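You operate a simulated robot arm through the tools that you are given. There is no shell and no other tool. Be economical: measure what you need, move in short steps, check, and stop when the job is done.

Carry out the task below with a simulated robot arm. There is one attempt and no reset: what you move stays moved.

TASK
Give the white grease point four strokes of the black pump.
Fine: push the coupler on to the point first, and stand it back on its mat afterwards. No other point gets grease. Set down upright: black grease pump coupler.

It is judged by the outcome, as a careful person would: the job done as asked, and still so three seconds after it is handed in. It fails if anything else is knocked over, pushed out of place, dropped, spilled or broken.

THE ROBOT
A 7-joint arm with a two-finger parallel gripper, fixed in place. Base frame: the origin is at the foot of the arm, x ahead of it, y to its left, z up. Readings come in m, rad, newtons and seconds.
Its first joint turns from -2.897 to 2.897 rad. Payload 4.4 kg.
The tool frame sits at the grasp point between the pads (the TCP): z along the fingers, y along the line on which they close. The tips reach 0.023 m beyond it. The gripper opens to 0.094 m. The fingers are 0.038 m wide and 0.01 m thick; the gripper's body (0.054 by 0.096 m) begins 0.039 m behind the TCP.
Orientation is told as [roll, pitch, yaw] about the base's x, y, z axes, in that order, counted from this pose: with the fingers straight down and closing along the base's y, the tool's x points along the base's -x, its y along +y and its z along -z.

THE INTERFACE
- The arm moves only by the tool arm_command. Its argument "deltas" is one flat list of numbers, 7 for each row, row after row: the shift along the base's x, y, z in mm, then the turn, a rotation vector about the base's x, y, z in rad, then the finger opening in mm, from 0 to 94. In form: [tx, ty, tz, wx, wy, wz, jaw, tx, ty, tz, wx, wy, wz, jaw, ...]. A call has 1 to 10 rows; each row shifts and turns the commanded pose from where the row before left it. A row lasts 0.2 s, in which the tool goes at most 0.05 m and 0.15 rad; a call with a longer step from one row to the next is refused whole, and so is a gripper value outside its range. Where a pose cannot be reached the arm comes as near as it can. A force on the tool above 40 N (or 10 N above the force at the start of the call, whichever is more), or a blocked arm, ends the call early, and 0.2 s more pass. Each finger travels about 0.072 m/s and halts on what it meets, pressing with about 24 N; the grip force reading is that of the motor and also rises with nothing between the fingers. The clock runs only during rows and for 0.2 s after the last one: add rows that do not move to give the fingers time. It gives the time, the measured TCP pose, the force on the tool (base axes), the opening and the grip force at its end, in the units of the frame above (readings bear some noise), with the torque about the TCP (base axes, N m) and any sound that the robot's microphone picked up.
- Cameras (640 x 400 px; columns grow to the right, rows downward): "scene" is fixed at [0.2189, -0.6501, 1.7632]; the picture's right is [0.76, -0.66, 0.00], its down [-0.34, -0.39, -0.85] and it looks along [0.56, 0.65, -0.52] (base axes); focal length 314 px, centre (320, 200). "wrist" rides on the gripper at [0.086, 0.016, -0.074] in the tool frame; the picture's right is [-0.18, 0.98, 0.00], its down [-0.58, -0.11, -0.81] and it looks along [-0.79, -0.15, 0.59] (tool axes); focal length 243 px, centre (320, 200). There is no depth. A picture from a camera that has moved, and an enlarged one, comes with that camera's place and axes in the base frame and with its lens.
- snapshot(camera): a new picture of that camera. It takes no simulated time.
- zoom(camera, box): a new picture of the part [left, top, right, bottom] of that camera's present view, enlarged. It takes no simulated time.
- job_done(): hands the job in; it is judged then, once.

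Go step by step. Nothing tells you positions but the pictures and the camera data: compare them with the known pose of the tool, close in by small moves and look again before you grip or let go. The budget is 120 turns and 64 pictures, counting those below and the enlarged ones. Unless the task says otherwise, let go and move clear before handing in, and close with one line.

The tools are called after "Request:" as a command line: name --argument value ..., lists and objects as JSON in quotes. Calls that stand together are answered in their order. arm_command: Moves the arm, as the interface text tells. Its arguments: {"type":"object","properties":{"deltas":{"type":"array"}},"required":["deltas"]} The other tools are called the same way: snapshot (camera) takes a picture; zoom (camera, box) takes an enlarged picture of a part of a camera's view; job_done () hands the job in.

At the start:

```text
clock: 0.0
position: [0.838, -0.2351, 1.3815]
orientation: [-0.002, 0.001, 0.001]
ft_force: [-0.5, 1.4, -0.2]
moment: [0.04, 0.01, 0.01]
finger_gap: 0.0941
finger_force: 0.1
```

scene: 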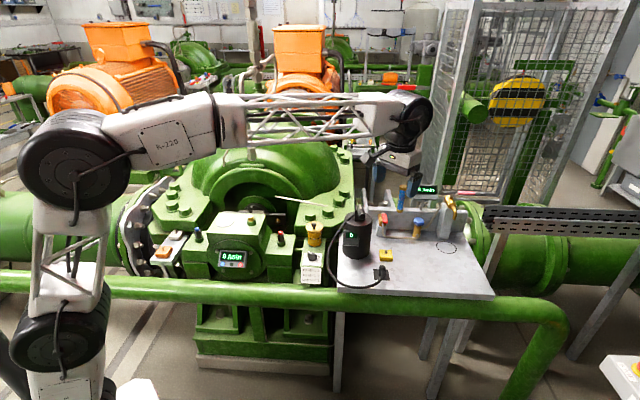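
wrist: 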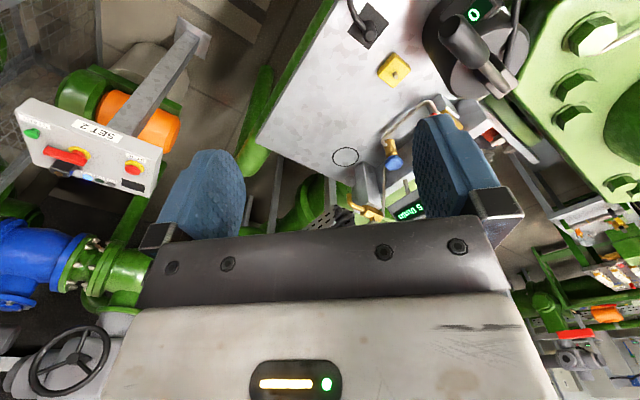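

I see a plate with a black pump, a coupler on a mat, and several points; I'll look closer before moving.

Request:
zoom --camera "scene" --box '[320, 170, 500, 300]'

Request:
zoom --camera "wrist" --box '[320, 0, 540, 220]'

Request:
zoom --camera "scene" --box '[140, 190, 340, 300]'

```text
3.08 times, centred on (410, 235) of scene
camera zoom: at [0.2189, -0.6501, 1.7632], right [0.76, -0.66, 0.0], down [-0.34, -0.39, -0.85], along [0.56, 0.65, -0.52], focal length 965 px, centre (43, 92)
```

zoom: 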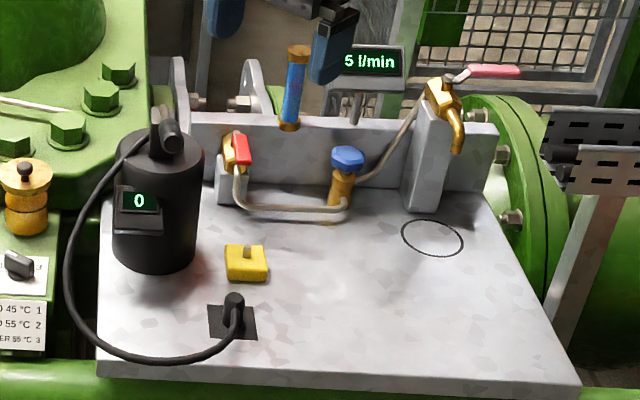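

```text
1.82 times, centred on (430, 110) of wrist
camera zoom: at [0.7523, -0.2183, 1.4542], right [0.18, 0.98, 0.0], down [0.58, -0.11, 0.81], along [0.79, -0.15, -0.59], focal length 441 px, centre (120, 364)
```

zoom: 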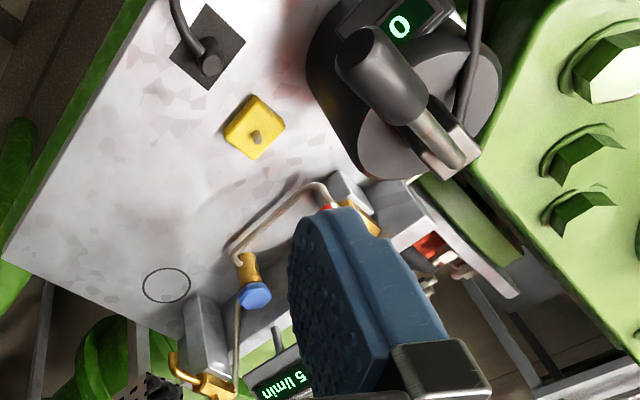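

```text
3.20 times, centred on (240, 245) of scene
camera zoom: at [0.2189, -0.6501, 1.7632], right [0.76, -0.66, 0.0], down [-0.34, -0.39, -0.85], along [0.56, 0.65, -0.52], focal length 1004 px, centre (576, 56)
```

zoom: 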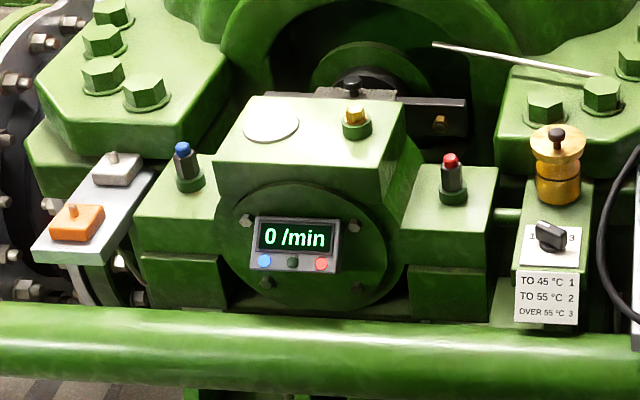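

The coupler stands on its mat near (0.93, -0.17, 0.98). The white block with a nipple is on the left-hand shelf, roughly (0.45, 0.54, 0.98). I'll back up to get a better look at the pump lever.

Request:
arm_command --deltas '[-35, 20, 0, 0, 0, 0, 94, -35, 20, 0, 0, 0, 0, 94, -35, 20, 0, 0, 0, 0, 94, -35, 20, 0, 0, 0, 0, 94, -35, 20, 0, 0, 0, 0, 94, -35, 20, 0, 0, 0, 0, 94, -35, 20, 0, 0, 0, 0, 94]'

Request:
snapshot --camera "wrist"

```text
clock: 1.6
position: [0.5924, -0.0918, 1.3813]
orientation: [-0.001, 0.001, 0.0]
ft_force: [0.7, 0.6, 0.1]
moment: [0.03, 0.0, 0.0]
finger_gap: 0.094
finger_force: 0.2
```

```text
58 pictures are left
camera wrist: at [0.5054, -0.0768, 1.454], right [0.18, 0.98, 0.0], down [0.58, -0.11, 0.81], along [0.79, -0.15, -0.59], focal length 243 px, centre (320, 200)
```

wrist: 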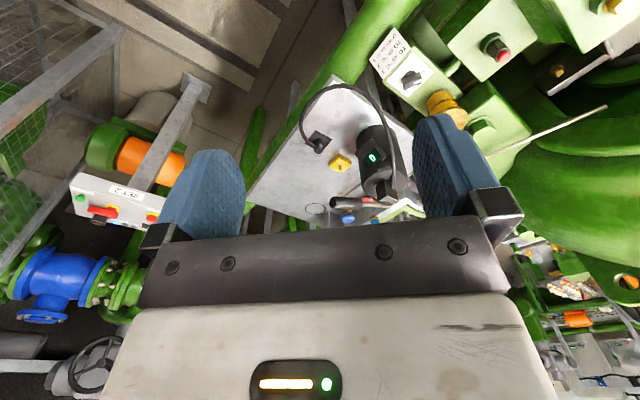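

Request:
zoom --camera "wrist" --box '[290, 90, 430, 220]'

Request:
zoom --camera "scene" --box '[325, 195, 405, 300]'

```text
3.08 times, centred on (360, 155) of wrist
camera zoom: at [0.5054, -0.0768, 1.454], right [0.18, 0.98, 0.0], down [0.58, -0.11, 0.81], along [0.79, -0.15, -0.59], focal length 746 px, centre (197, 338)
```

zoom: 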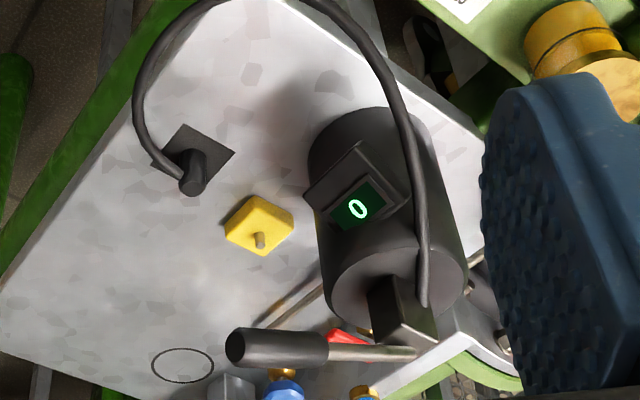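

```text
3.81 times, centred on (365, 248) of scene
camera zoom: at [0.2189, -0.6501, 1.7632], right [0.76, -0.66, 0.0], down [-0.34, -0.39, -0.85], along [0.56, 0.65, -0.52], focal length 1195 px, centre (149, 19)
```

zoom: 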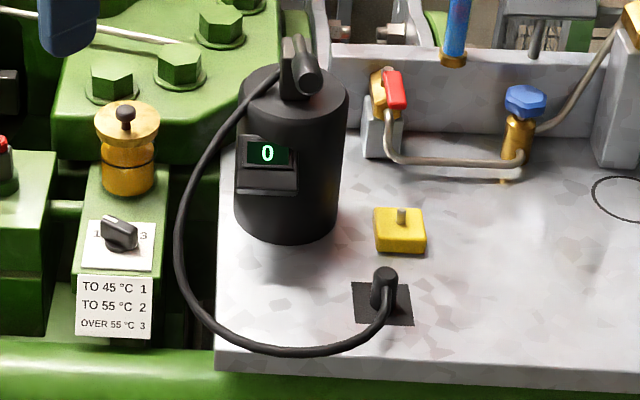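

The pump lever's grip end is near (0.85, -0.12, 1.21) and its pivot near (0.96, 0.0, 1.14). Next I'll look at the coupler from close by, staying clear of the lever.

Request:
arm_command --deltas '[20, -11, -37, 0, 0, 0, 94, 20, -11, -37, 0, 0, 0, 94, 20, -11, -37, 0, 0, 0, 94, 20, -11, -37, 0, 0, 0, 94, 20, -11, -37, 0, 0, 0, 94, 20, -11, -37, 0, 0, 0, 94, 18, -11, -37, 0, 0, 0, 94]'

Request:
snapshot --camera "wrist"

Request:
zoom --camera "scene" --box '[310, 180, 450, 300]'

```text
clock: 3.2
position: [0.7305, -0.1723, 1.1205]
orientation: [-0.001, -0.002, 0.001]
ft_force: [-0.1, -1.1, 0.0]
moment: [0.01, 0.0, 0.01]
finger_gap: 0.0941
finger_force: 0.1
```

```text
55 pictures are left
camera wrist: at [0.6435, -0.1556, 1.192], right [0.18, 0.98, 0.0], down [0.58, -0.11, 0.81], along [0.79, -0.15, -0.59], focal length 243 px, centre (320, 200)
```

wrist: 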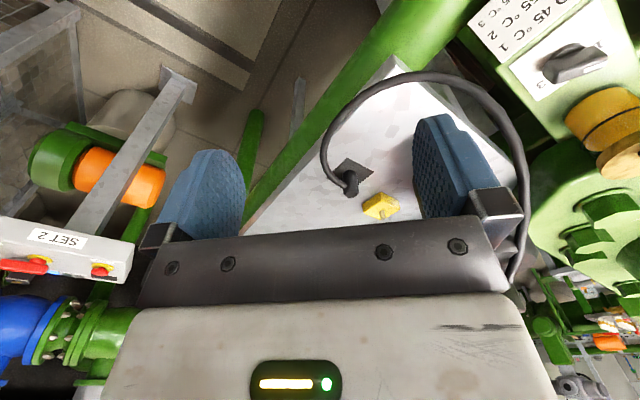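

```text
3.33 times, centred on (380, 240) of scene
camera zoom: at [0.2189, -0.6501, 1.7632], right [0.76, -0.66, 0.0], down [-0.34, -0.39, -0.85], along [0.56, 0.65, -0.52], focal length 1046 px, centre (120, 67)
```

zoom: 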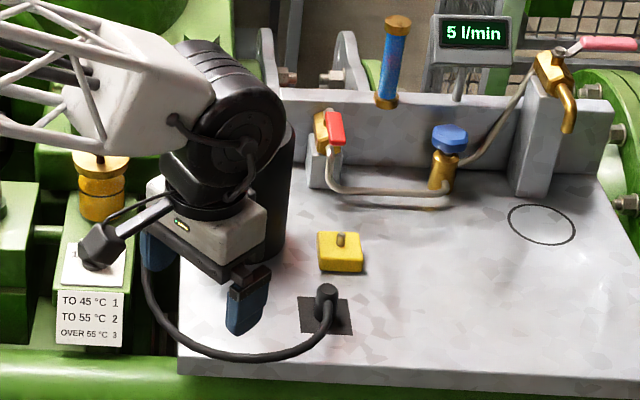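

Request:
zoom --camera "wrist" --box '[300, 130, 420, 230]'

Request:
zoom --camera "scene" --box '[365, 250, 405, 290]'

Request:
snapshot --camera "scene"

```text
4.00 times, centred on (360, 180) of wrist
camera zoom: at [0.6435, -0.1556, 1.192], right [0.18, 0.98, 0.0], down [0.58, -0.11, 0.81], along [0.79, -0.15, -0.59], focal length 970 px, centre (160, 280)
```

zoom: 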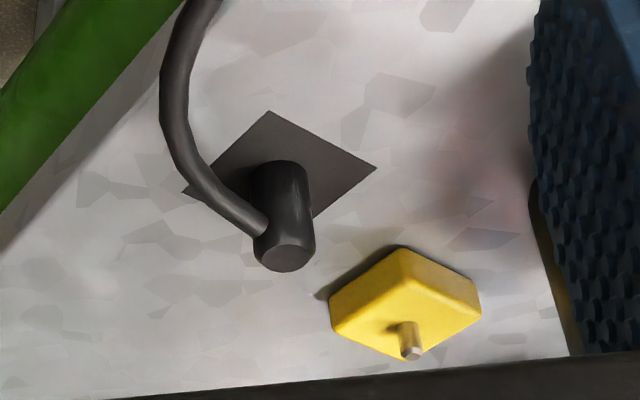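

```text
10.00 times, centred on (385, 270) of scene
camera zoom: at [0.2189, -0.6501, 1.7632], right [0.76, -0.66, 0.0], down [-0.34, -0.39, -0.85], along [0.56, 0.65, -0.52], focal length 3138 px, centre (-330, -500)
```

zoom: 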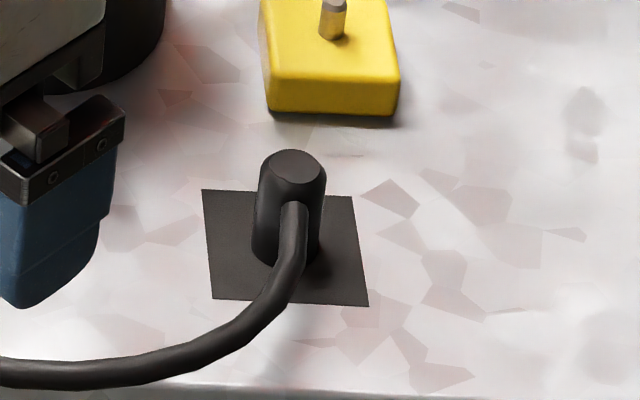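

```text
51 pictures are left
```

scene: 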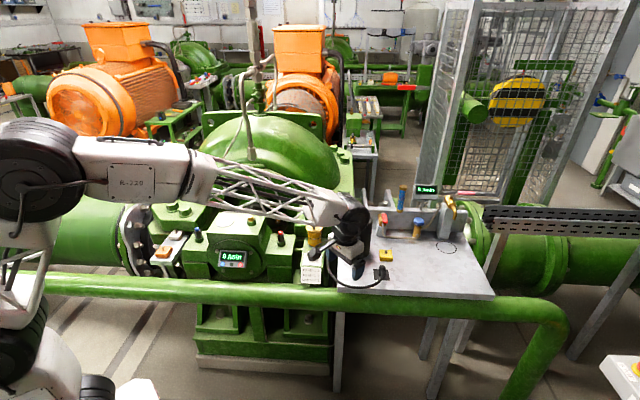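

The coupler is about 24 mm across and stands at (0.933, -0.163), top at z≈0.976. Its hose leaves diagonally toward (-x, -y). A straight-down wrist would hit the lever, so I'll yaw about 49° and lean the hand back about 30° along the hose direction.

Request:
arm_command --deltas '[0, 0, 0, 0, 0, 0.143, 70, 0, 0, 0, 0, 0, 0.143, 70, 0, 0, 0, 0, 0, 0.143, 70, 0, 0, 0, 0, 0, 0.143, 70, 0, 0, 0, 0, 0, 0.143, 70, 0, 0, 0, 0, 0, 0.141, 70, 0, 0, 0, 0.0975, -0.085, 0, 70, 0, 0, 0, 0.0975, -0.085, 0, 70, 0, 0, 0, 0.0975, -0.085, 0, 70, 0, 0, 0, 0.0975, -0.085, 0, 70]'

Request:
snapshot --camera "wrist"

Request:
snapshot --camera "scene"

```text
clock: 5.4
position: [0.7308, -0.1716, 1.1237]
orientation: [-0.002, -0.519, 0.856]
ft_force: [-0.6, 0.0, 0.4]
moment: [0.02, 0.02, -0.01]
finger_gap: 0.0697
finger_force: 0.1
```

```text
50 pictures are left
camera wrist: at [0.6451, -0.2458, 1.1423], right [-0.64, 0.77, 0.09], down [0.15, 0.01, 0.99], along [0.76, 0.64, -0.12], focal length 243 px, centre (320, 200)
```

wrist: 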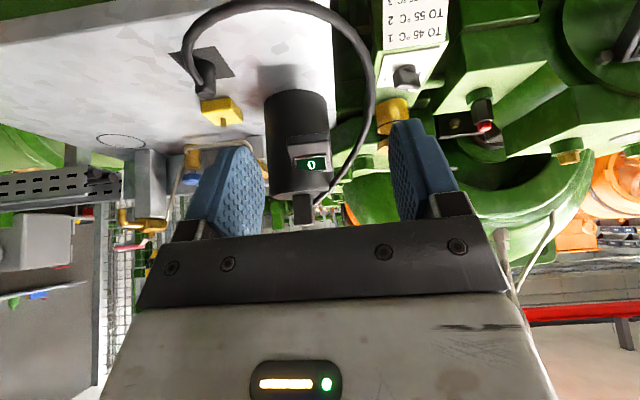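

```text
49 pictures are left
```

scene: 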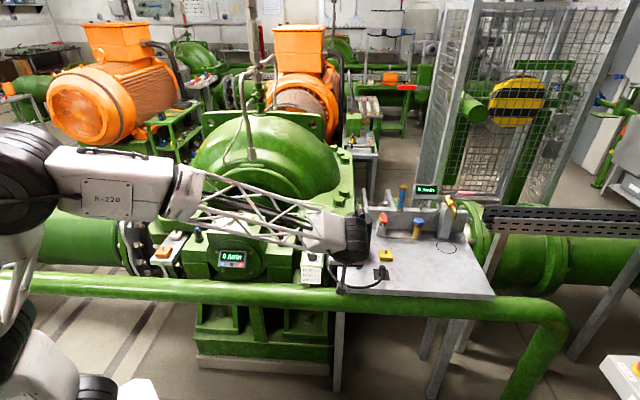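

Request:
arm_command --deltas '[20, -19, -4, 0, 0, 0, 70, 36, -10, -10, 0, 0, 0, 70, 36, -3, -10, 0, 0, 0, 70, 36, -3, -10, 0, 0, 0, 70, 36, -3, -10, 0, 0, 0, 70]'

Request:
snapshot --camera "wrist"

Request:
zoom --camera "scene" --box '[325, 190, 425, 290]'

```text
clock: 6.6
position: [0.8961, -0.2131, 1.079]
orientation: [-0.002, -0.518, 0.856]
ft_force: [1.1, -0.3, 0.9]
moment: [-0.03, 0.02, 0.01]
finger_gap: 0.07
finger_force: 0.0
```

```text
48 pictures are left
camera wrist: at [0.8099, -0.2873, 1.0997], right [-0.64, 0.77, 0.09], down [0.15, 0.01, 0.99], along [0.76, 0.64, -0.12], focal length 243 px, centre (320, 200)
```

wrist: 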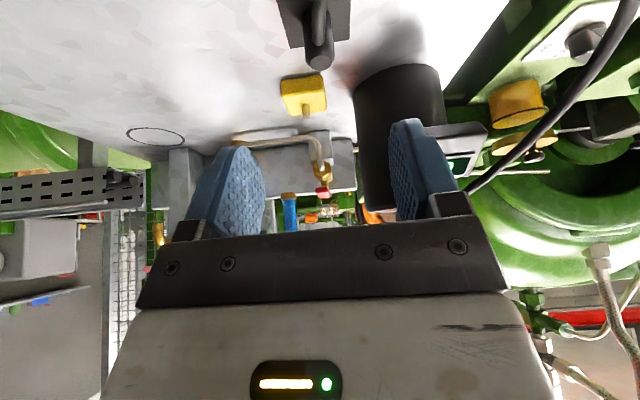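

```text
4.00 times, centred on (375, 240) of scene
camera zoom: at [0.2189, -0.6501, 1.7632], right [0.76, -0.66, 0.0], down [-0.34, -0.39, -0.85], along [0.56, 0.65, -0.52], focal length 1255 px, centre (100, 40)
```

zoom: 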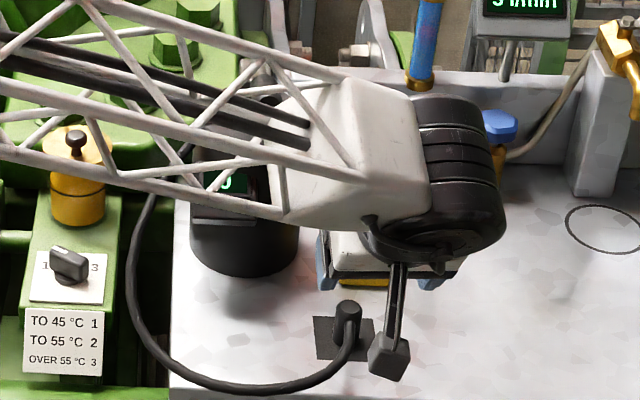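

The coupler is nearly in line with the jaws. I'll move in to about 50 mm short and check again.

Request:
arm_command --deltas '[8, 9, -19, 0, 0, 0, 70, 8, 9, -19, 0, 0, 0, 70, 7, 9, -19, 0, 0, 0, 70]'

Request:
snapshot --camera "wrist"

Request:
zoom --camera "scene" --box '[345, 220, 425, 300]'

```text
clock: 7.4
position: [0.9227, -0.1849, 1.0228]
orientation: [-0.002, -0.519, 0.857]
ft_force: [0.3, 0.7, -1.1]
moment: [-0.01, 0.0, -0.08]
finger_gap: 0.0697
finger_force: 0.0
```

```text
46 pictures are left
camera wrist: at [0.8364, -0.2575, 1.0423], right [-0.64, 0.77, 0.09], down [0.15, 0.01, 0.99], along [0.76, 0.64, -0.12], focal length 243 px, centre (320, 200)
```

wrist: 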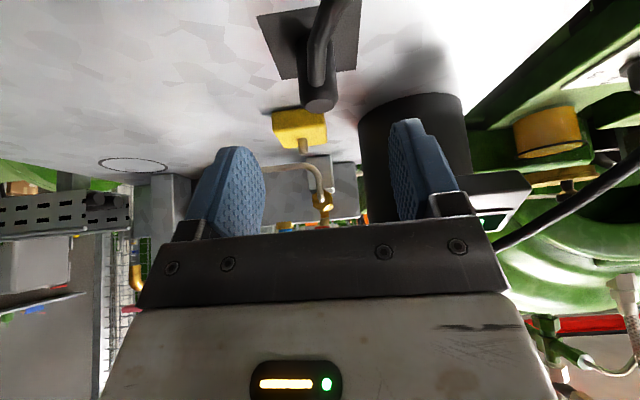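

```text
5.00 times, centred on (385, 260) of scene
camera zoom: at [0.2189, -0.6501, 1.7632], right [0.76, -0.66, 0.0], down [-0.34, -0.39, -0.85], along [0.56, 0.65, -0.52], focal length 1569 px, centre (-5, -100)
```

zoom: 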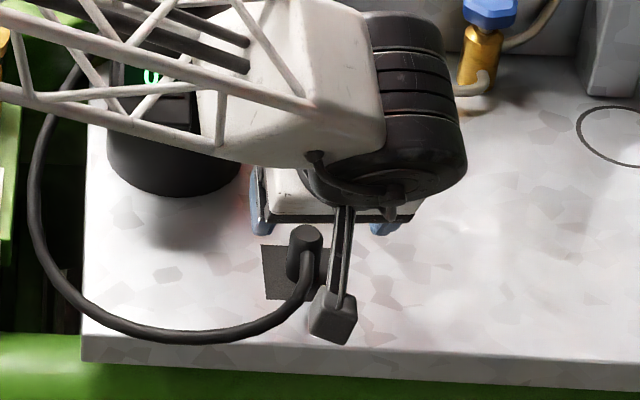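

Request:
arm_command --deltas '[5, 6.2, -15.2, 0, 0, 0, 70, 5, 6.2, -15.2, 0, 0, 0, 70, 5, 6.2, -13, 0, 0, 0, 70]'

Request:
snapshot --camera "wrist"

Request:
zoom --camera "scene" --box '[345, 220, 425, 300]'

```text
clock: 8.2
position: [0.9351, -0.1639, 0.9792]
orientation: [-0.002, -0.519, 0.856]
ft_force: [-0.6, 0.3, -0.5]
moment: [-0.05, -0.01, 0.0]
finger_gap: 0.07
finger_force: 0.0
```

```text
44 pictures are left
camera wrist: at [0.8495, -0.2377, 0.9996], right [-0.64, 0.77, 0.09], down [0.15, 0.01, 0.99], along [0.76, 0.64, -0.12], focal length 243 px, centre (320, 200)
```

wrist: 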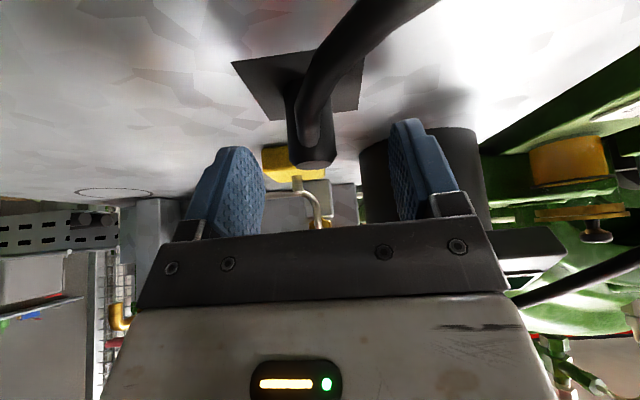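

```text
5.00 times, centred on (385, 260) of scene
camera zoom: at [0.2189, -0.6501, 1.7632], right [0.76, -0.66, 0.0], down [-0.34, -0.39, -0.85], along [0.56, 0.65, -0.52], focal length 1569 px, centre (-5, -100)
```

zoom: 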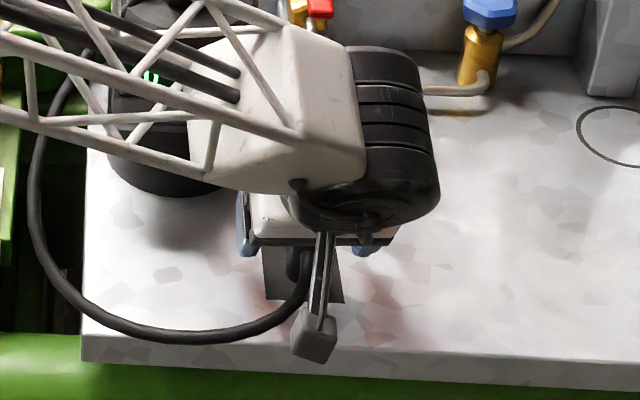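

Request:
arm_command --deltas '[5, 2, -5, 0, 0, 0, 70, 4, 2, -5, 0, 0, 0, 70]'

Request:
zoom --camera "wrist" --box '[180, 50, 480, 240]'

```text
clock: 8.8
position: [0.9445, -0.1596, 0.9679]
orientation: [-0.003, -0.517, 0.855]
ft_force: [0.6, -0.6, 0.6]
moment: [-0.01, -0.05, 0.01]
finger_gap: 0.0699
finger_force: 0.1
```

```text
2.11 times, centred on (330, 145) of wrist
camera zoom: at [0.8579, -0.2333, 0.9883], right [-0.64, 0.77, 0.09], down [0.15, 0.01, 0.99], along [0.76, 0.64, -0.12], focal length 511 px, centre (299, 316)
```

zoom: 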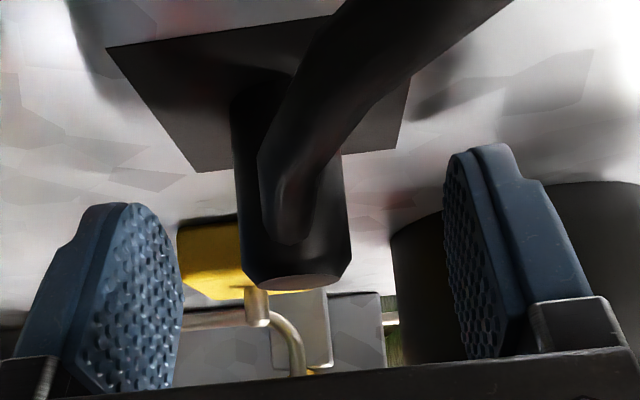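

The coupler is centred between the pads, so I'll close on it.

Request:
arm_command --deltas '[0, 0, 0, 0, 0, 0, 0, 0, 0, 0, 0, 0, 0, 0, 0, 0, 0, 0, 0, 0, 0, 0, 0, 0, 0, 0, 0, 0]'

Request:
zoom --camera "wrist" --box '[180, 50, 480, 240]'

```text
clock: 9.8
position: [0.9432, -0.1587, 0.969]
orientation: [-0.001, -0.519, 0.857]
ft_force: [0.1, -0.4, -0.2]
moment: [-0.02, -0.01, 0.04]
finger_gap: 0.0224
finger_force: 24.1
```

```text
2.11 times, centred on (330, 145) of wrist
camera zoom: at [0.8579, -0.2333, 0.9885], right [-0.64, 0.77, 0.09], down [0.15, 0.01, 0.99], along [0.76, 0.64, -0.12], focal length 511 px, centre (299, 316)
```

zoom: 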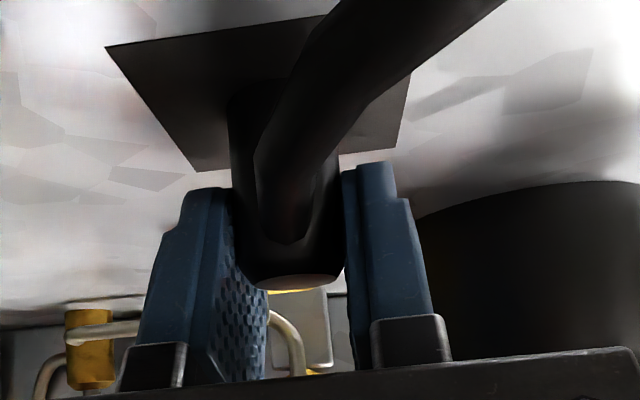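

Request:
arm_command --deltas '[0, 0, 15, 0, 0, 0, 0, -3, -4, 20, 0, 0, 0, 0, -12, -14, 25, 0, 0, 0, 0, -15, -17, 25, 0, 0, 0, 0]'

Request:
snapshot --camera "wrist"

Request:
snapshot --camera "scene"

```text
clock: 10.8
position: [0.9138, -0.1942, 1.0526]
orientation: [0.001, -0.518, 0.856]
ft_force: [-0.5, -0.7, -1.1]
moment: [0.04, -0.06, -0.01]
finger_gap: 0.0228
finger_force: 24.0
```

```text
40 pictures are left
camera wrist: at [0.8282, -0.2688, 1.0731], right [-0.64, 0.77, 0.09], down [0.15, 0.01, 0.99], along [0.76, 0.64, -0.12], focal length 243 px, centre (320, 200)
```

wrist: 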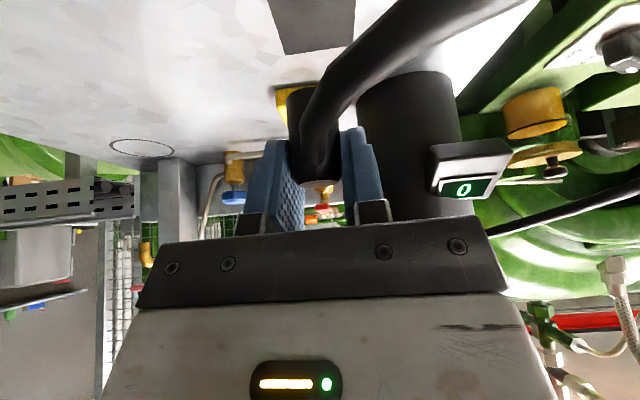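

```text
39 pictures are left
```

scene: 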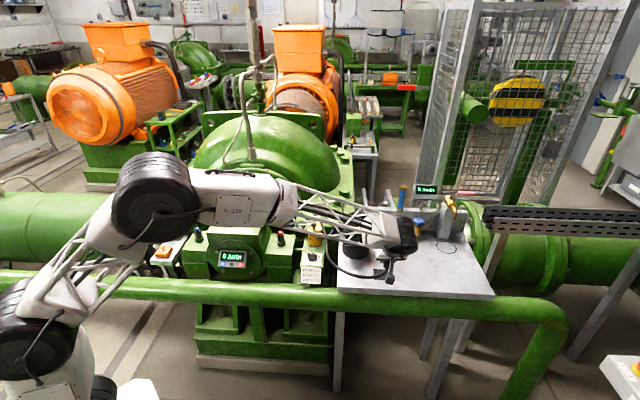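

The coupler is held and lifted. I'll carry it back, clear of the lever, and then toward the white point.

Request:
arm_command --deltas '[-25, -25, 25, 0, 0, 0, 0, -30, -25, 25, 0, 0, 0, 0, -36, -15, 25, 0, 0, 0, 0, -36, -10, 25, 0, 0, 0, 0, -40, 0, 25, 0, 0, 0, 0, -40, 0, 25, 0, 0, 0, 0, -40, 10, 20, 0, 0, 0, 0, -40, 20, 20, 0, 0, 0, 0]'

Request:
arm_command --deltas '[-25, 35, 10, 0, 0, 0, 0, -25, 35, 10, 0, 0, 0, 0, -25, 35, 10, 0, 0, 0, 0, -25, 35, 10, 0, 0, 0, 0, -20, 40, 0, 0, 0, 0, 0, -20, 40, 0, 0, 0, 0, 0, -20, 40, 0, 0, 0, 0, 0, -20, 40, 0, 0, 0, 0, 0]'

Request:
snapshot --camera "wrist"

Request:
snapshot --camera "scene"

```text
clock: 12.6
position: [0.6241, -0.2411, 1.2429]
orientation: [0.003, -0.517, 0.856]
ft_force: [0.7, 0.6, 0.2]
moment: [0.01, -0.01, -0.01]
finger_gap: 0.0227
finger_force: 24.1
```

```text
clock: 14.4
position: [0.4475, 0.0615, 1.284]
orientation: [0.0, -0.519, 0.856]
ft_force: [0.0, 0.3, -0.6]
moment: [0.0, -0.01, 0.01]
finger_gap: 0.0227
finger_force: 24.4
```

```text
38 pictures are left
camera wrist: at [0.3608, -0.0122, 1.3039], right [-0.64, 0.77, 0.09], down [0.15, 0.01, 0.99], along [0.76, 0.64, -0.12], focal length 243 px, centre (320, 200)
```

wrist: 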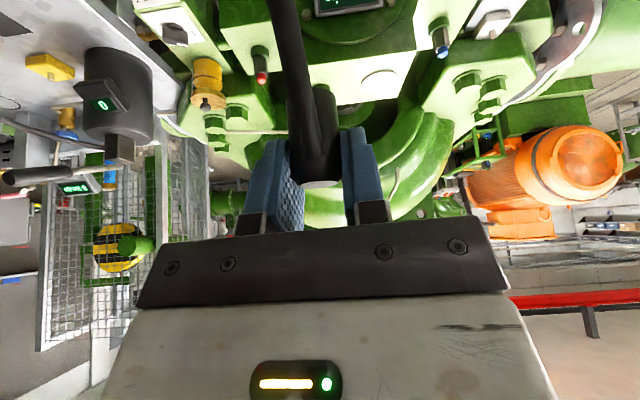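

```text
37 pictures are left
```

scene: 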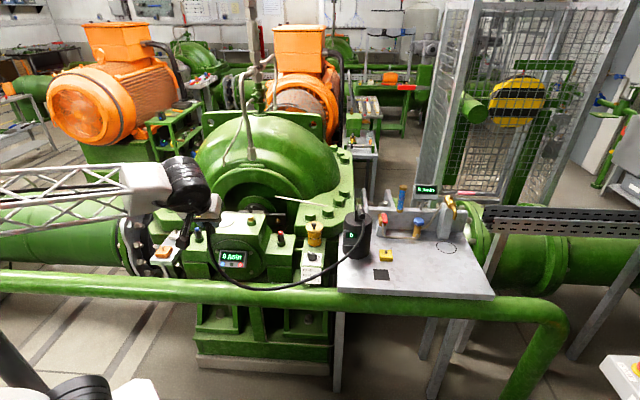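

Request:
zoom --camera "wrist" --box '[420, 0, 580, 100]'

Request:
zoom --camera "scene" --box '[140, 210, 220, 270]'

```text
4.00 times, centred on (500, 50) of wrist
camera zoom: at [0.3608, -0.0122, 1.3039], right [-0.64, 0.77, 0.09], down [0.15, 0.01, 0.99], along [0.76, 0.64, -0.12], focal length 970 px, centre (-400, 800)
```

zoom: 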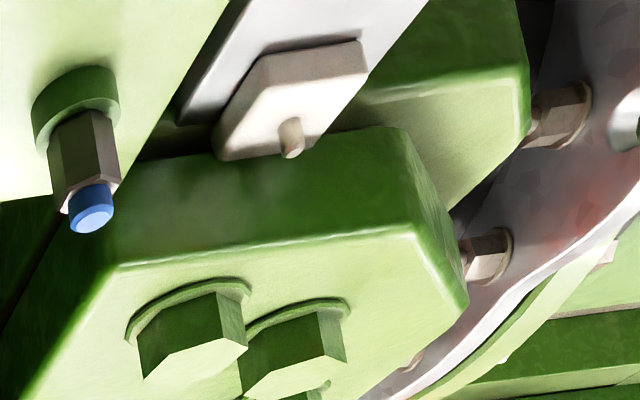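

```text
6.67 times, centred on (180, 240) of scene
camera zoom: at [0.2189, -0.6501, 1.7632], right [0.76, -0.66, 0.0], down [-0.34, -0.39, -0.85], along [0.56, 0.65, -0.52], focal length 2092 px, centre (1253, -67)
```

zoom: 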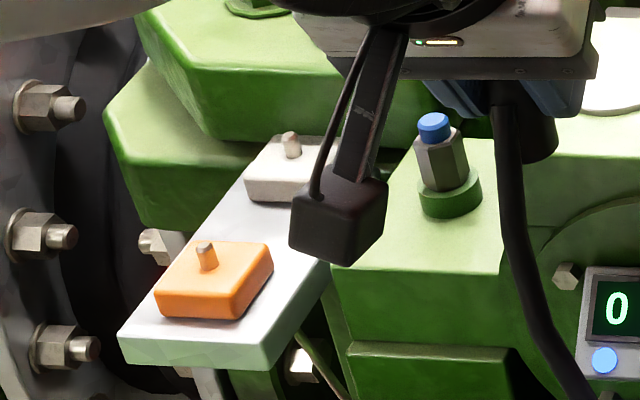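

Request:
arm_command --deltas '[-12, 36, -10, 0, 0, 0, 0, -12, 36, -10, 0, 0, 0, 0, -12, 36, -10, 0, 0, 0, 0, -12, 36, -10, 0, 0, 0, 0, -12, 36, -10, 0, 0, 0, 0, -12, 36, -10, 0, 0, 0, 0, -12, 36, -10, 0, 0, 0, 0, -12, 36, -10, 0, 0, 0, 0]'

Request:
snapshot --camera "wrist"

Request:
snapshot --camera "scene"

```text
clock: 16.2
position: [0.3503, 0.3498, 1.2057]
orientation: [-0.001, -0.519, 0.857]
ft_force: [-0.4, -0.1, -0.4]
moment: [0.01, -0.03, 0.03]
finger_gap: 0.0228
finger_force: 24.0
```

```text
34 pictures are left
camera wrist: at [0.2637, 0.276, 1.2245], right [-0.64, 0.77, 0.09], down [0.15, 0.01, 0.99], along [0.76, 0.64, -0.12], focal length 243 px, centre (320, 200)
```

wrist: 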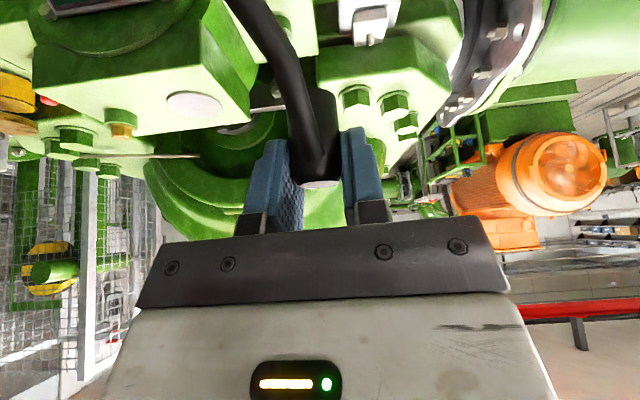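

```text
33 pictures are left
```

scene: 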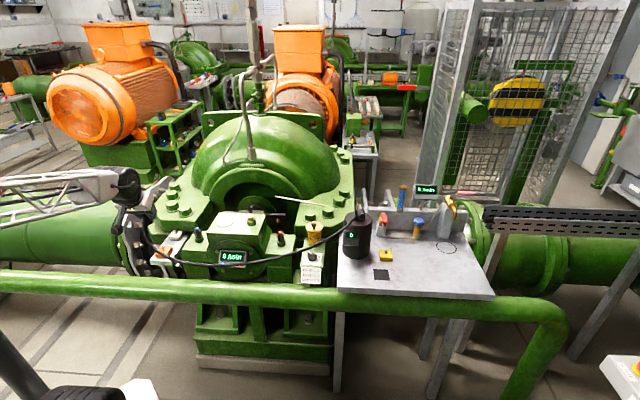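

Request:
zoom --camera "wrist" --box '[300, 0, 460, 100]'

Request:
zoom --camera "scene" --box '[140, 205, 220, 265]'

```text
4.00 times, centred on (380, 50) of wrist
camera zoom: at [0.2637, 0.276, 1.2245], right [-0.64, 0.77, 0.09], down [0.15, 0.01, 0.99], along [0.76, 0.64, -0.12], focal length 970 px, centre (80, 800)
```

zoom: 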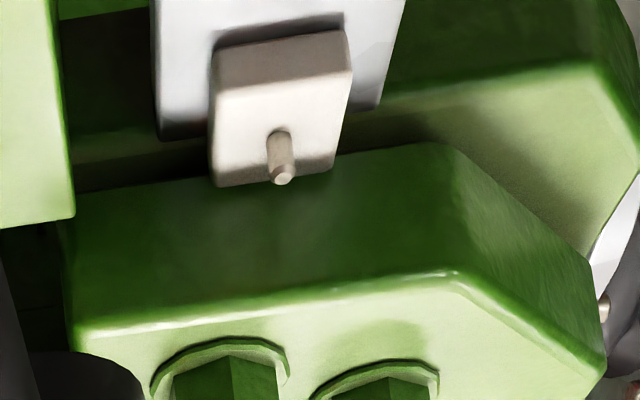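

```text
6.67 times, centred on (180, 235) of scene
camera zoom: at [0.2189, -0.6501, 1.7632], right [0.76, -0.66, 0.0], down [-0.34, -0.39, -0.85], along [0.56, 0.65, -0.52], focal length 2092 px, centre (1253, -33)
```

zoom: 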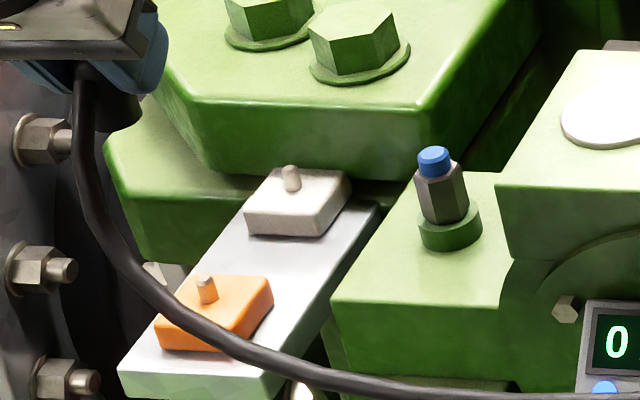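

The white nipple tip is near (0.458, 0.572, 0.949), with a green housing wall roughly 27 mm behind it. Before going in I'll check how far the fingers reach past the coupler.

Request:
zoom --camera "wrist" --box '[230, 80, 410, 240]'

Request:
zoom --camera "scene" --box '[110, 175, 190, 235]'

```text
2.50 times, centred on (320, 160) of wrist
camera zoom: at [0.2637, 0.276, 1.2245], right [-0.64, 0.77, 0.09], down [0.15, 0.01, 0.99], along [0.76, 0.64, -0.12], focal length 606 px, centre (320, 300)
```

zoom: 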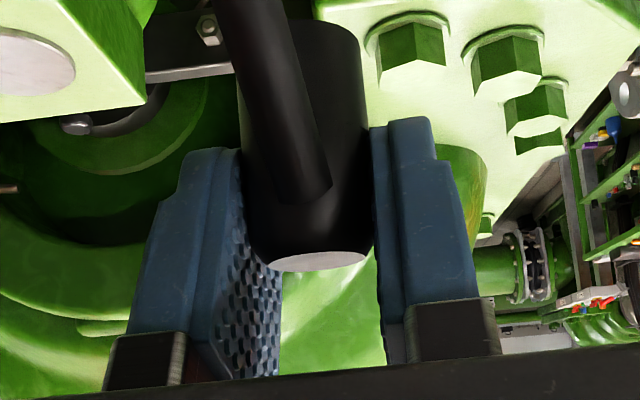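

```text
6.67 times, centred on (150, 205) of scene
camera zoom: at [0.2189, -0.6501, 1.7632], right [0.76, -0.66, 0.0], down [-0.34, -0.39, -0.85], along [0.56, 0.65, -0.52], focal length 2092 px, centre (1453, 167)
```

zoom: 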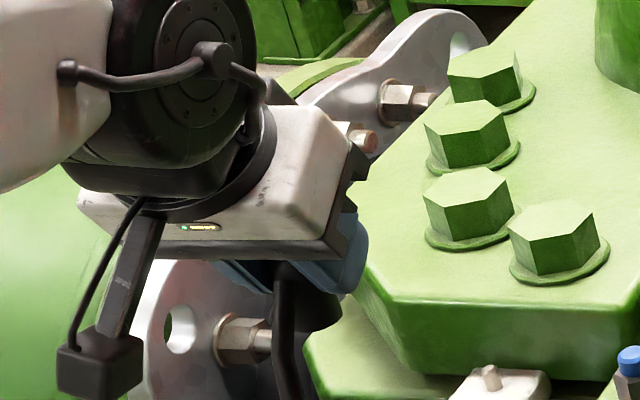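

The fingers would reach the wall: the coupler sits about 7 mm behind the TCP, and the tips extend about 35 mm past its centre. I'll put it back on its mat and regrip it nearer the front edge of the pads.

Request:
arm_command --deltas '[12, -36, 10, 0, 0, 0, 0, 12, -36, 10, 0, 0, 0, 0, 12, -36, 10, 0, 0, 0, 0, 12, -36, 10, 0, 0, 0, 0, 12, -36, 10, 0, 0, 0, 0, 12, -36, 10, 0, 0, 0, 0, 12, -36, 10, 0, 0, 0, 0, 12, -36, 10, 0, 0, 0, 0, 20, -40, 0, 0, 0, 0, 0, 20, -40, 0, 0, 0, 0, 0]'

Request:
arm_command --deltas '[20, -40, 0, 0, 0, 0, 0, 20, -40, 0, 0, 0, 0, 0, 25, -35, -10, 0, 0, 0, 0, 25, -35, -10, 0, 0, 0, 0, 25, -35, -10, 0, 0, 0, 0, 25, -35, -10, 0, 0, 0, 0, 40, -20, -20, 0, 0, 0, 0, 40, -10, -20, 0, 0, 0, 0]'

Request:
arm_command --deltas '[40, 0, -25, 0, 0, 0, 0, 40, 0, -25, 0, 0, 0, 0, 36, 10, -25, 0, 0, 0, 0, 36, 15, -25, 0, 0, 0, 0, 30, 25, -25, 0, 0, 0, 0, 25, 25, -25, 0, 0, 0, 0]'

```text
clock: 18.4
position: [0.4888, -0.0186, 1.2828]
orientation: [-0.003, -0.518, 0.858]
ft_force: [-1.0, 0.0, -0.1]
moment: [-0.01, 0.03, 0.0]
finger_gap: 0.0224
finger_force: 23.8
```

```text
clock: 20.2
position: [0.7056, -0.27, 1.2015]
orientation: [-0.002, -0.518, 0.857]
ft_force: [-0.3, 1.3, -0.5]
moment: [-0.02, 0.01, -0.05]
finger_gap: 0.0229
finger_force: 24.6
```

```text
clock: 21.6
position: [0.915, -0.1953, 1.054]
orientation: [-0.002, -0.519, 0.856]
ft_force: [0.5, 0.3, 0.3]
moment: [-0.06, 0.01, -0.01]
finger_gap: 0.0228
finger_force: 24.4
```

Request:
arm_command --deltas '[14, 17, -25, 0, 0, 0, 0, 12, 15, -25, 0, 0, 0, 0, 2.5, 4, -18, 0, 0, 0, 0, 0, 0, -12, 0, 0, 0, 0, 0, 0, -4, 0, 0, 0, 0, 0, 0, 0, 0, 0, 0, 0]'

Request:
zoom --camera "wrist" --box '[180, 30, 480, 240]'

```text
clock: 23.0
position: [0.9424, -0.1572, 0.9691]
orientation: [0.001, -0.517, 0.855]
ft_force: [-0.6, 0.2, -0.7]
moment: [0.03, 0.01, 0.01]
finger_gap: 0.0225
finger_force: 23.8
```

```text
1.90 times, centred on (330, 135) of wrist
camera zoom: at [0.8563, -0.2315, 0.9894], right [-0.64, 0.77, 0.09], down [0.15, 0.01, 0.99], along [0.76, 0.64, -0.12], focal length 462 px, centre (301, 324)
```

zoom: 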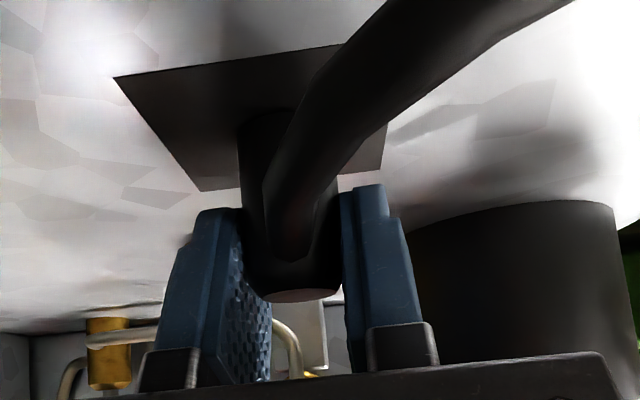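

Request:
arm_command --deltas '[0, 0, -1, 0, 0, 0, 0, 0, 0, -1, 0, 0, 0, 0]'

```text
clock: 23.6
position: [0.9435, -0.1584, 0.9687]
orientation: [-0.002, -0.519, 0.858]
ft_force: [1.8, 4.3, 6.8]
moment: [0.18, -0.05, -0.04]
finger_gap: 0.0225
finger_force: 24.1
```

The coupler is touching the mat. I'll open, shift back 15 mm along the pads and check.

Request:
arm_command --deltas '[0, 0, 1, 0, 0, 0, 22, 0, 0, 0, 0, 0, 0, 40, 0, 0, 0, 0, 0, 0, 60, 0, 0, 0, 0, 0, 0, 60, -5, -5.7, 0, 0, 0, 0, 60, -5, -5.7, 0, 0, 0, 0, 60, 0, 0, 0, 0, 0, 0, 60]'

Request:
zoom --camera "wrist" --box '[180, 30, 480, 240]'

```text
clock: 25.2
position: [0.9307, -0.1705, 0.9674]
orientation: [-0.001, -0.516, 0.857]
ft_force: [-0.8, -0.1, -0.2]
moment: [0.02, 0.0, -0.03]
finger_gap: 0.0599
finger_force: 0.0
```

```text
1.90 times, centred on (330, 135) of wrist
camera zoom: at [0.8453, -0.2443, 0.9877], right [-0.64, 0.77, 0.09], down [0.15, 0.01, 0.99], along [0.76, 0.64, -0.12], focal length 462 px, centre (301, 324)
```

zoom: 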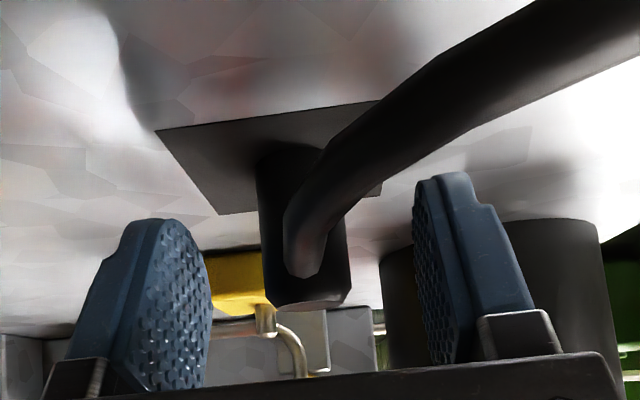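

Request:
arm_command --deltas '[0, 0, 0, 0, 0, 0, 0, 0, 0, 0, 0, 0, 0, 0, 0, 0, 0, 0, 0, 0, 0, 0, 0, 0, 0, 0, 0, 0]'

Request:
zoom --camera "wrist" --box '[180, 30, 480, 240]'

```text
clock: 26.2
position: [0.9312, -0.1701, 0.9686]
orientation: [-0.001, -0.519, 0.855]
ft_force: [0.6, -0.9, 1.0]
moment: [0.02, -0.02, -0.03]
finger_gap: 0.0222
finger_force: 23.6
```

```text
1.90 times, centred on (330, 135) of wrist
camera zoom: at [0.8453, -0.2443, 0.9878], right [-0.64, 0.77, 0.09], down [0.15, 0.01, 0.99], along [0.76, 0.64, -0.12], focal length 462 px, centre (301, 324)
```

zoom: 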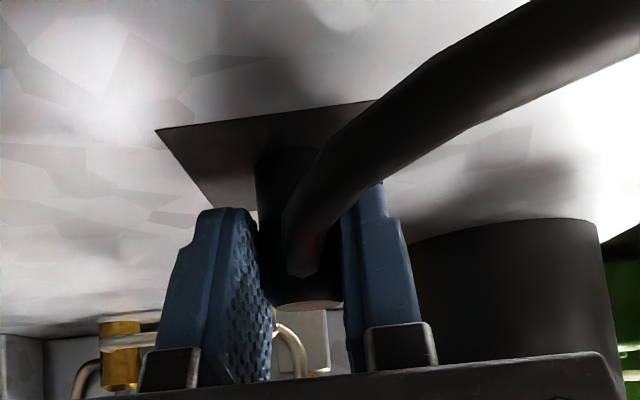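

The grip is better now, with the coupler toward the pad front. I'll carry it back to the white point.

Request:
arm_command --deltas '[0, 0, 15, 0, 0, 0, 0, -3, -4, 20, 0, 0, 0, 0, -12, -14, 25, 0, 0, 0, 0, -15, -17, 25, 0, 0, 0, 0, -25, -25, 25, 0, 0, 0, 0, -30, -25, 25, 0, 0, 0, 0, -36, -15, 25, 0, 0, 0, 0, -36, -10, 25, 0, 0, 0, 0, -40, 0, 25, 0, 0, 0, 0, -40, 0, 25, 0, 0, 0, 0]'

Request:
arm_command --deltas '[-40, 10, 20, 0, 0, 0, 0, -40, 20, 20, 0, 0, 0, 0, -25, 35, 10, 0, 0, 0, 0, -25, 35, 10, 0, 0, 0, 0, -25, 35, 10, 0, 0, 0, 0, -25, 35, 10, 0, 0, 0, 0, -20, 40, 0, 0, 0, 0, 0, -20, 40, 0, 0, 0, 0, 0, -20, 40, 0, 0, 0, 0, 0, -20, 40, 0, 0, 0, 0, 0]'

Request:
arm_command --deltas '[-12, 36, -10, 0, 0, 0, 0, -12, 36, -10, 0, 0, 0, 0, -12, 36, -10, 0, 0, 0, 0, -12, 36, -10, 0, 0, 0, 0, -12, 36, -10, 0, 0, 0, 0, -12, 36, -10, 0, 0, 0, 0, -12, 36, -10, 0, 0, 0, 0, 0, 36, -10, 0, 0, 0, 0, 10, 36, -10, 0, 0, 0, 0]'

Request:
snapshot --camera "wrist"

```text
clock: 28.4
position: [0.6974, -0.2802, 1.2036]
orientation: [0.001, -0.517, 0.854]
ft_force: [0.3, -0.8, -0.2]
moment: [-0.01, -0.01, 0.01]
finger_gap: 0.022
finger_force: 23.9
```

```text
clock: 30.6
position: [0.4328, 0.0495, 1.2837]
orientation: [0.0, -0.519, 0.854]
ft_force: [-0.4, 0.1, 0.3]
moment: [-0.01, 0.0, -0.02]
finger_gap: 0.022
finger_force: 24.0
```

```text
clock: 32.6
position: [0.3594, 0.3717, 1.1927]
orientation: [-0.001, -0.518, 0.856]
ft_force: [0.3, -0.3, 0.4]
moment: [-0.02, 0.03, 0.01]
finger_gap: 0.0218
finger_force: 23.4
```

```text
25 pictures are left
camera wrist: at [0.2732, 0.2966, 1.2125], right [-0.64, 0.77, 0.09], down [0.15, 0.01, 0.99], along [0.76, 0.64, -0.12], focal length 243 px, centre (320, 200)
```

wrist: 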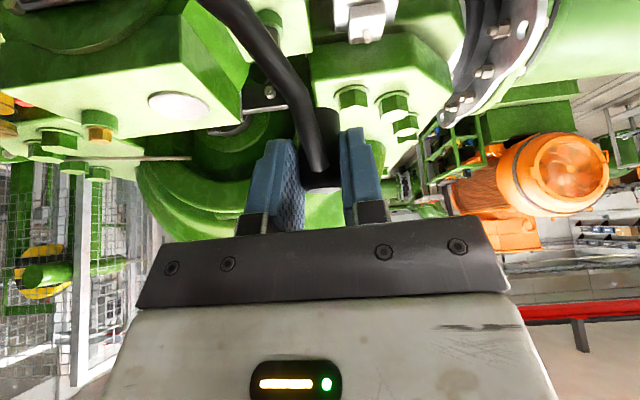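

Request:
arm_command --deltas '[10, 30, -20, 0, 0, 0, 0, 10, 30, -20, 0, 0, 0, 0, 10, 30, -20, 0, 0, 0, 0, 10, 30, -20, 0, 0, 0, 0, 10, 30, -20, 0, 0, 0, 0]'

Request:
snapshot --camera "wrist"

Request:
zoom --camera "scene" --box '[130, 190, 220, 270]'

```text
clock: 33.8
position: [0.4087, 0.5252, 1.0921]
orientation: [0.001, -0.52, 0.855]
ft_force: [-0.5, 0.8, -0.2]
moment: [-0.03, 0.02, 0.02]
finger_gap: 0.0219
finger_force: 24.4
```

```text
24 pictures are left
camera wrist: at [0.3223, 0.4507, 1.1123], right [-0.64, 0.77, 0.09], down [0.15, 0.01, 0.99], along [0.76, 0.64, -0.12], focal length 243 px, centre (320, 200)
```

wrist: 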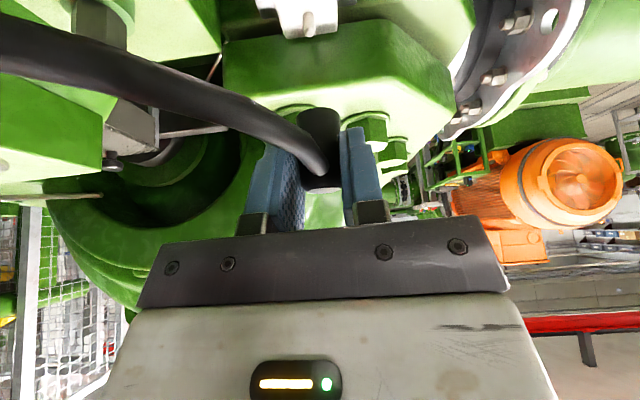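

```text
5.00 times, centred on (175, 230) of scene
camera zoom: at [0.2189, -0.6501, 1.7632], right [0.76, -0.66, 0.0], down [-0.34, -0.39, -0.85], along [0.56, 0.65, -0.52], focal length 1569 px, centre (1045, 50)
```

zoom: 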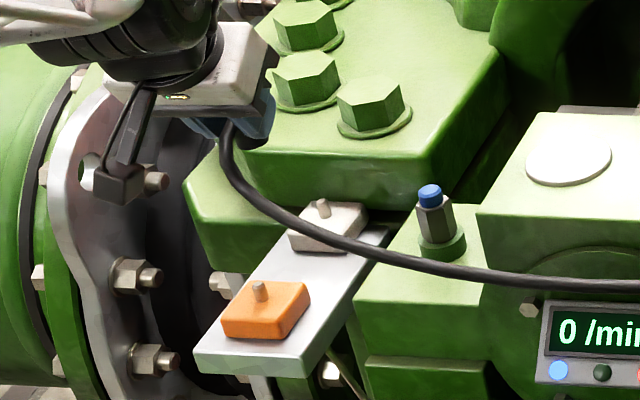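

Request:
zoom --camera "wrist" --box '[240, 0, 400, 100]'

```text
4.00 times, centred on (320, 50) of wrist
camera zoom: at [0.3223, 0.4507, 1.1123], right [-0.64, 0.77, 0.09], down [0.15, 0.01, 0.99], along [0.76, 0.64, -0.12], focal length 970 px, centre (320, 800)
```

zoom: 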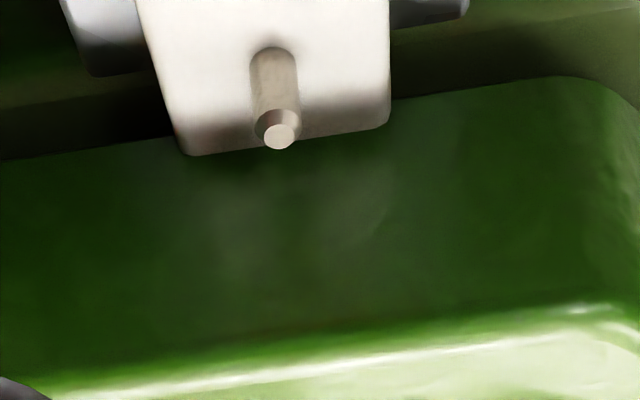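

Request:
arm_command --deltas '[11, 10, -15, 0, 0, 0, 0, 11, 10, -20, 0, 0, 0, 0, 11, 10, -20, 0, 0, 0, 0, 10.5, 10, -25, 0, 0, 0, 0]'

Request:
snapshot --camera "wrist"

Request:
zoom --camera "scene" --box '[150, 200, 220, 260]'

```text
clock: 34.8
position: [0.4544, 0.563, 1.0127]
orientation: [0.001, -0.52, 0.856]
ft_force: [0.2, 0.6, -0.2]
moment: [-0.01, 0.03, 0.01]
finger_gap: 0.0217
finger_force: 23.2
```

```text
21 pictures are left
camera wrist: at [0.3679, 0.489, 1.0328], right [-0.64, 0.77, 0.09], down [0.15, 0.01, 0.99], along [0.76, 0.64, -0.12], focal length 243 px, centre (320, 200)
```

wrist: 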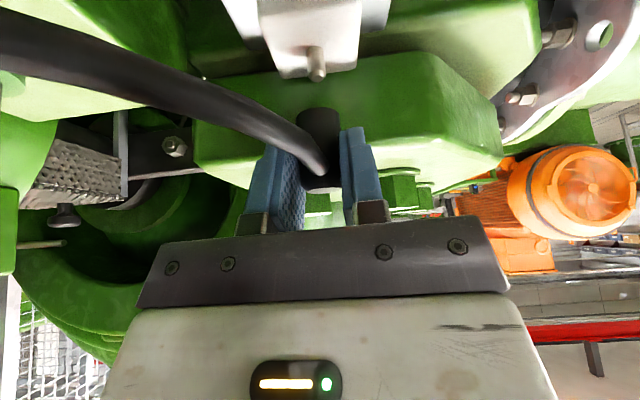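

```text
6.67 times, centred on (185, 230) of scene
camera zoom: at [0.2189, -0.6501, 1.7632], right [0.76, -0.66, 0.0], down [-0.34, -0.39, -0.85], along [0.56, 0.65, -0.52], focal length 2092 px, centre (1220, 0)
```

zoom: 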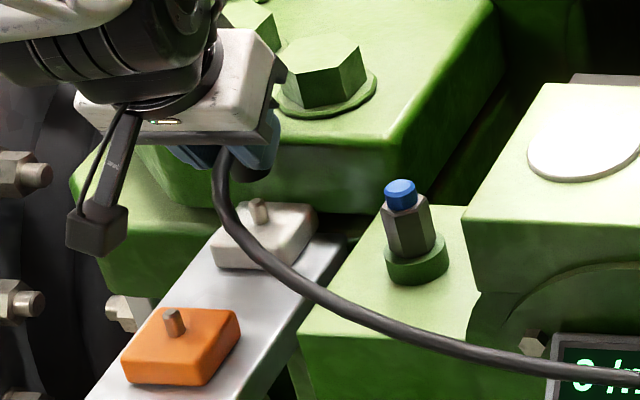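

Request:
zoom --camera "wrist" --box '[240, 50, 400, 210]'

```text
2.50 times, centred on (320, 130) of wrist
camera zoom: at [0.3679, 0.489, 1.0328], right [-0.64, 0.77, 0.09], down [0.15, 0.01, 0.99], along [0.76, 0.64, -0.12], focal length 606 px, centre (320, 375)
```

zoom: 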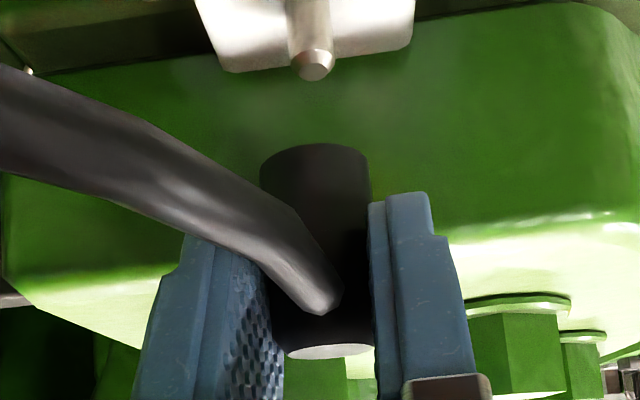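

Request:
arm_command --deltas '[-0.5, 1, -10, 0, 0, 0, 0, -0.5, 1, -8, 0, 0, 0, 0]'

Request:
zoom --camera "wrist" --box '[240, 50, 400, 210]'

```text
clock: 35.4
position: [0.4542, 0.5641, 0.9937]
orientation: [-0.002, -0.518, 0.858]
ft_force: [0.1, 0.8, -0.1]
moment: [0.01, -0.02, 0.0]
finger_gap: 0.022
finger_force: 23.9
```

```text
2.50 times, centred on (320, 130) of wrist
camera zoom: at [0.3678, 0.4908, 1.0149], right [-0.64, 0.77, 0.09], down [0.15, 0.01, 0.99], along [0.76, 0.64, -0.12], focal length 606 px, centre (320, 375)
```

zoom: 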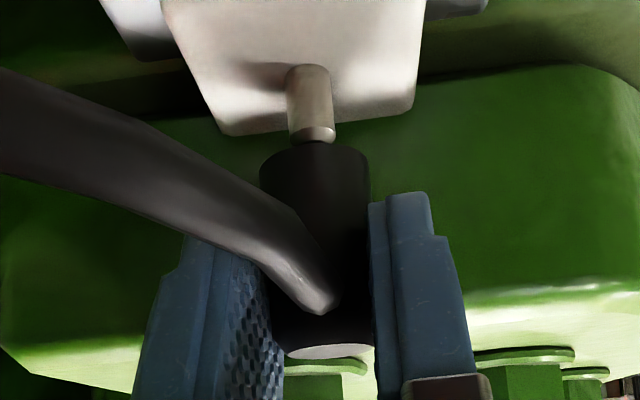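

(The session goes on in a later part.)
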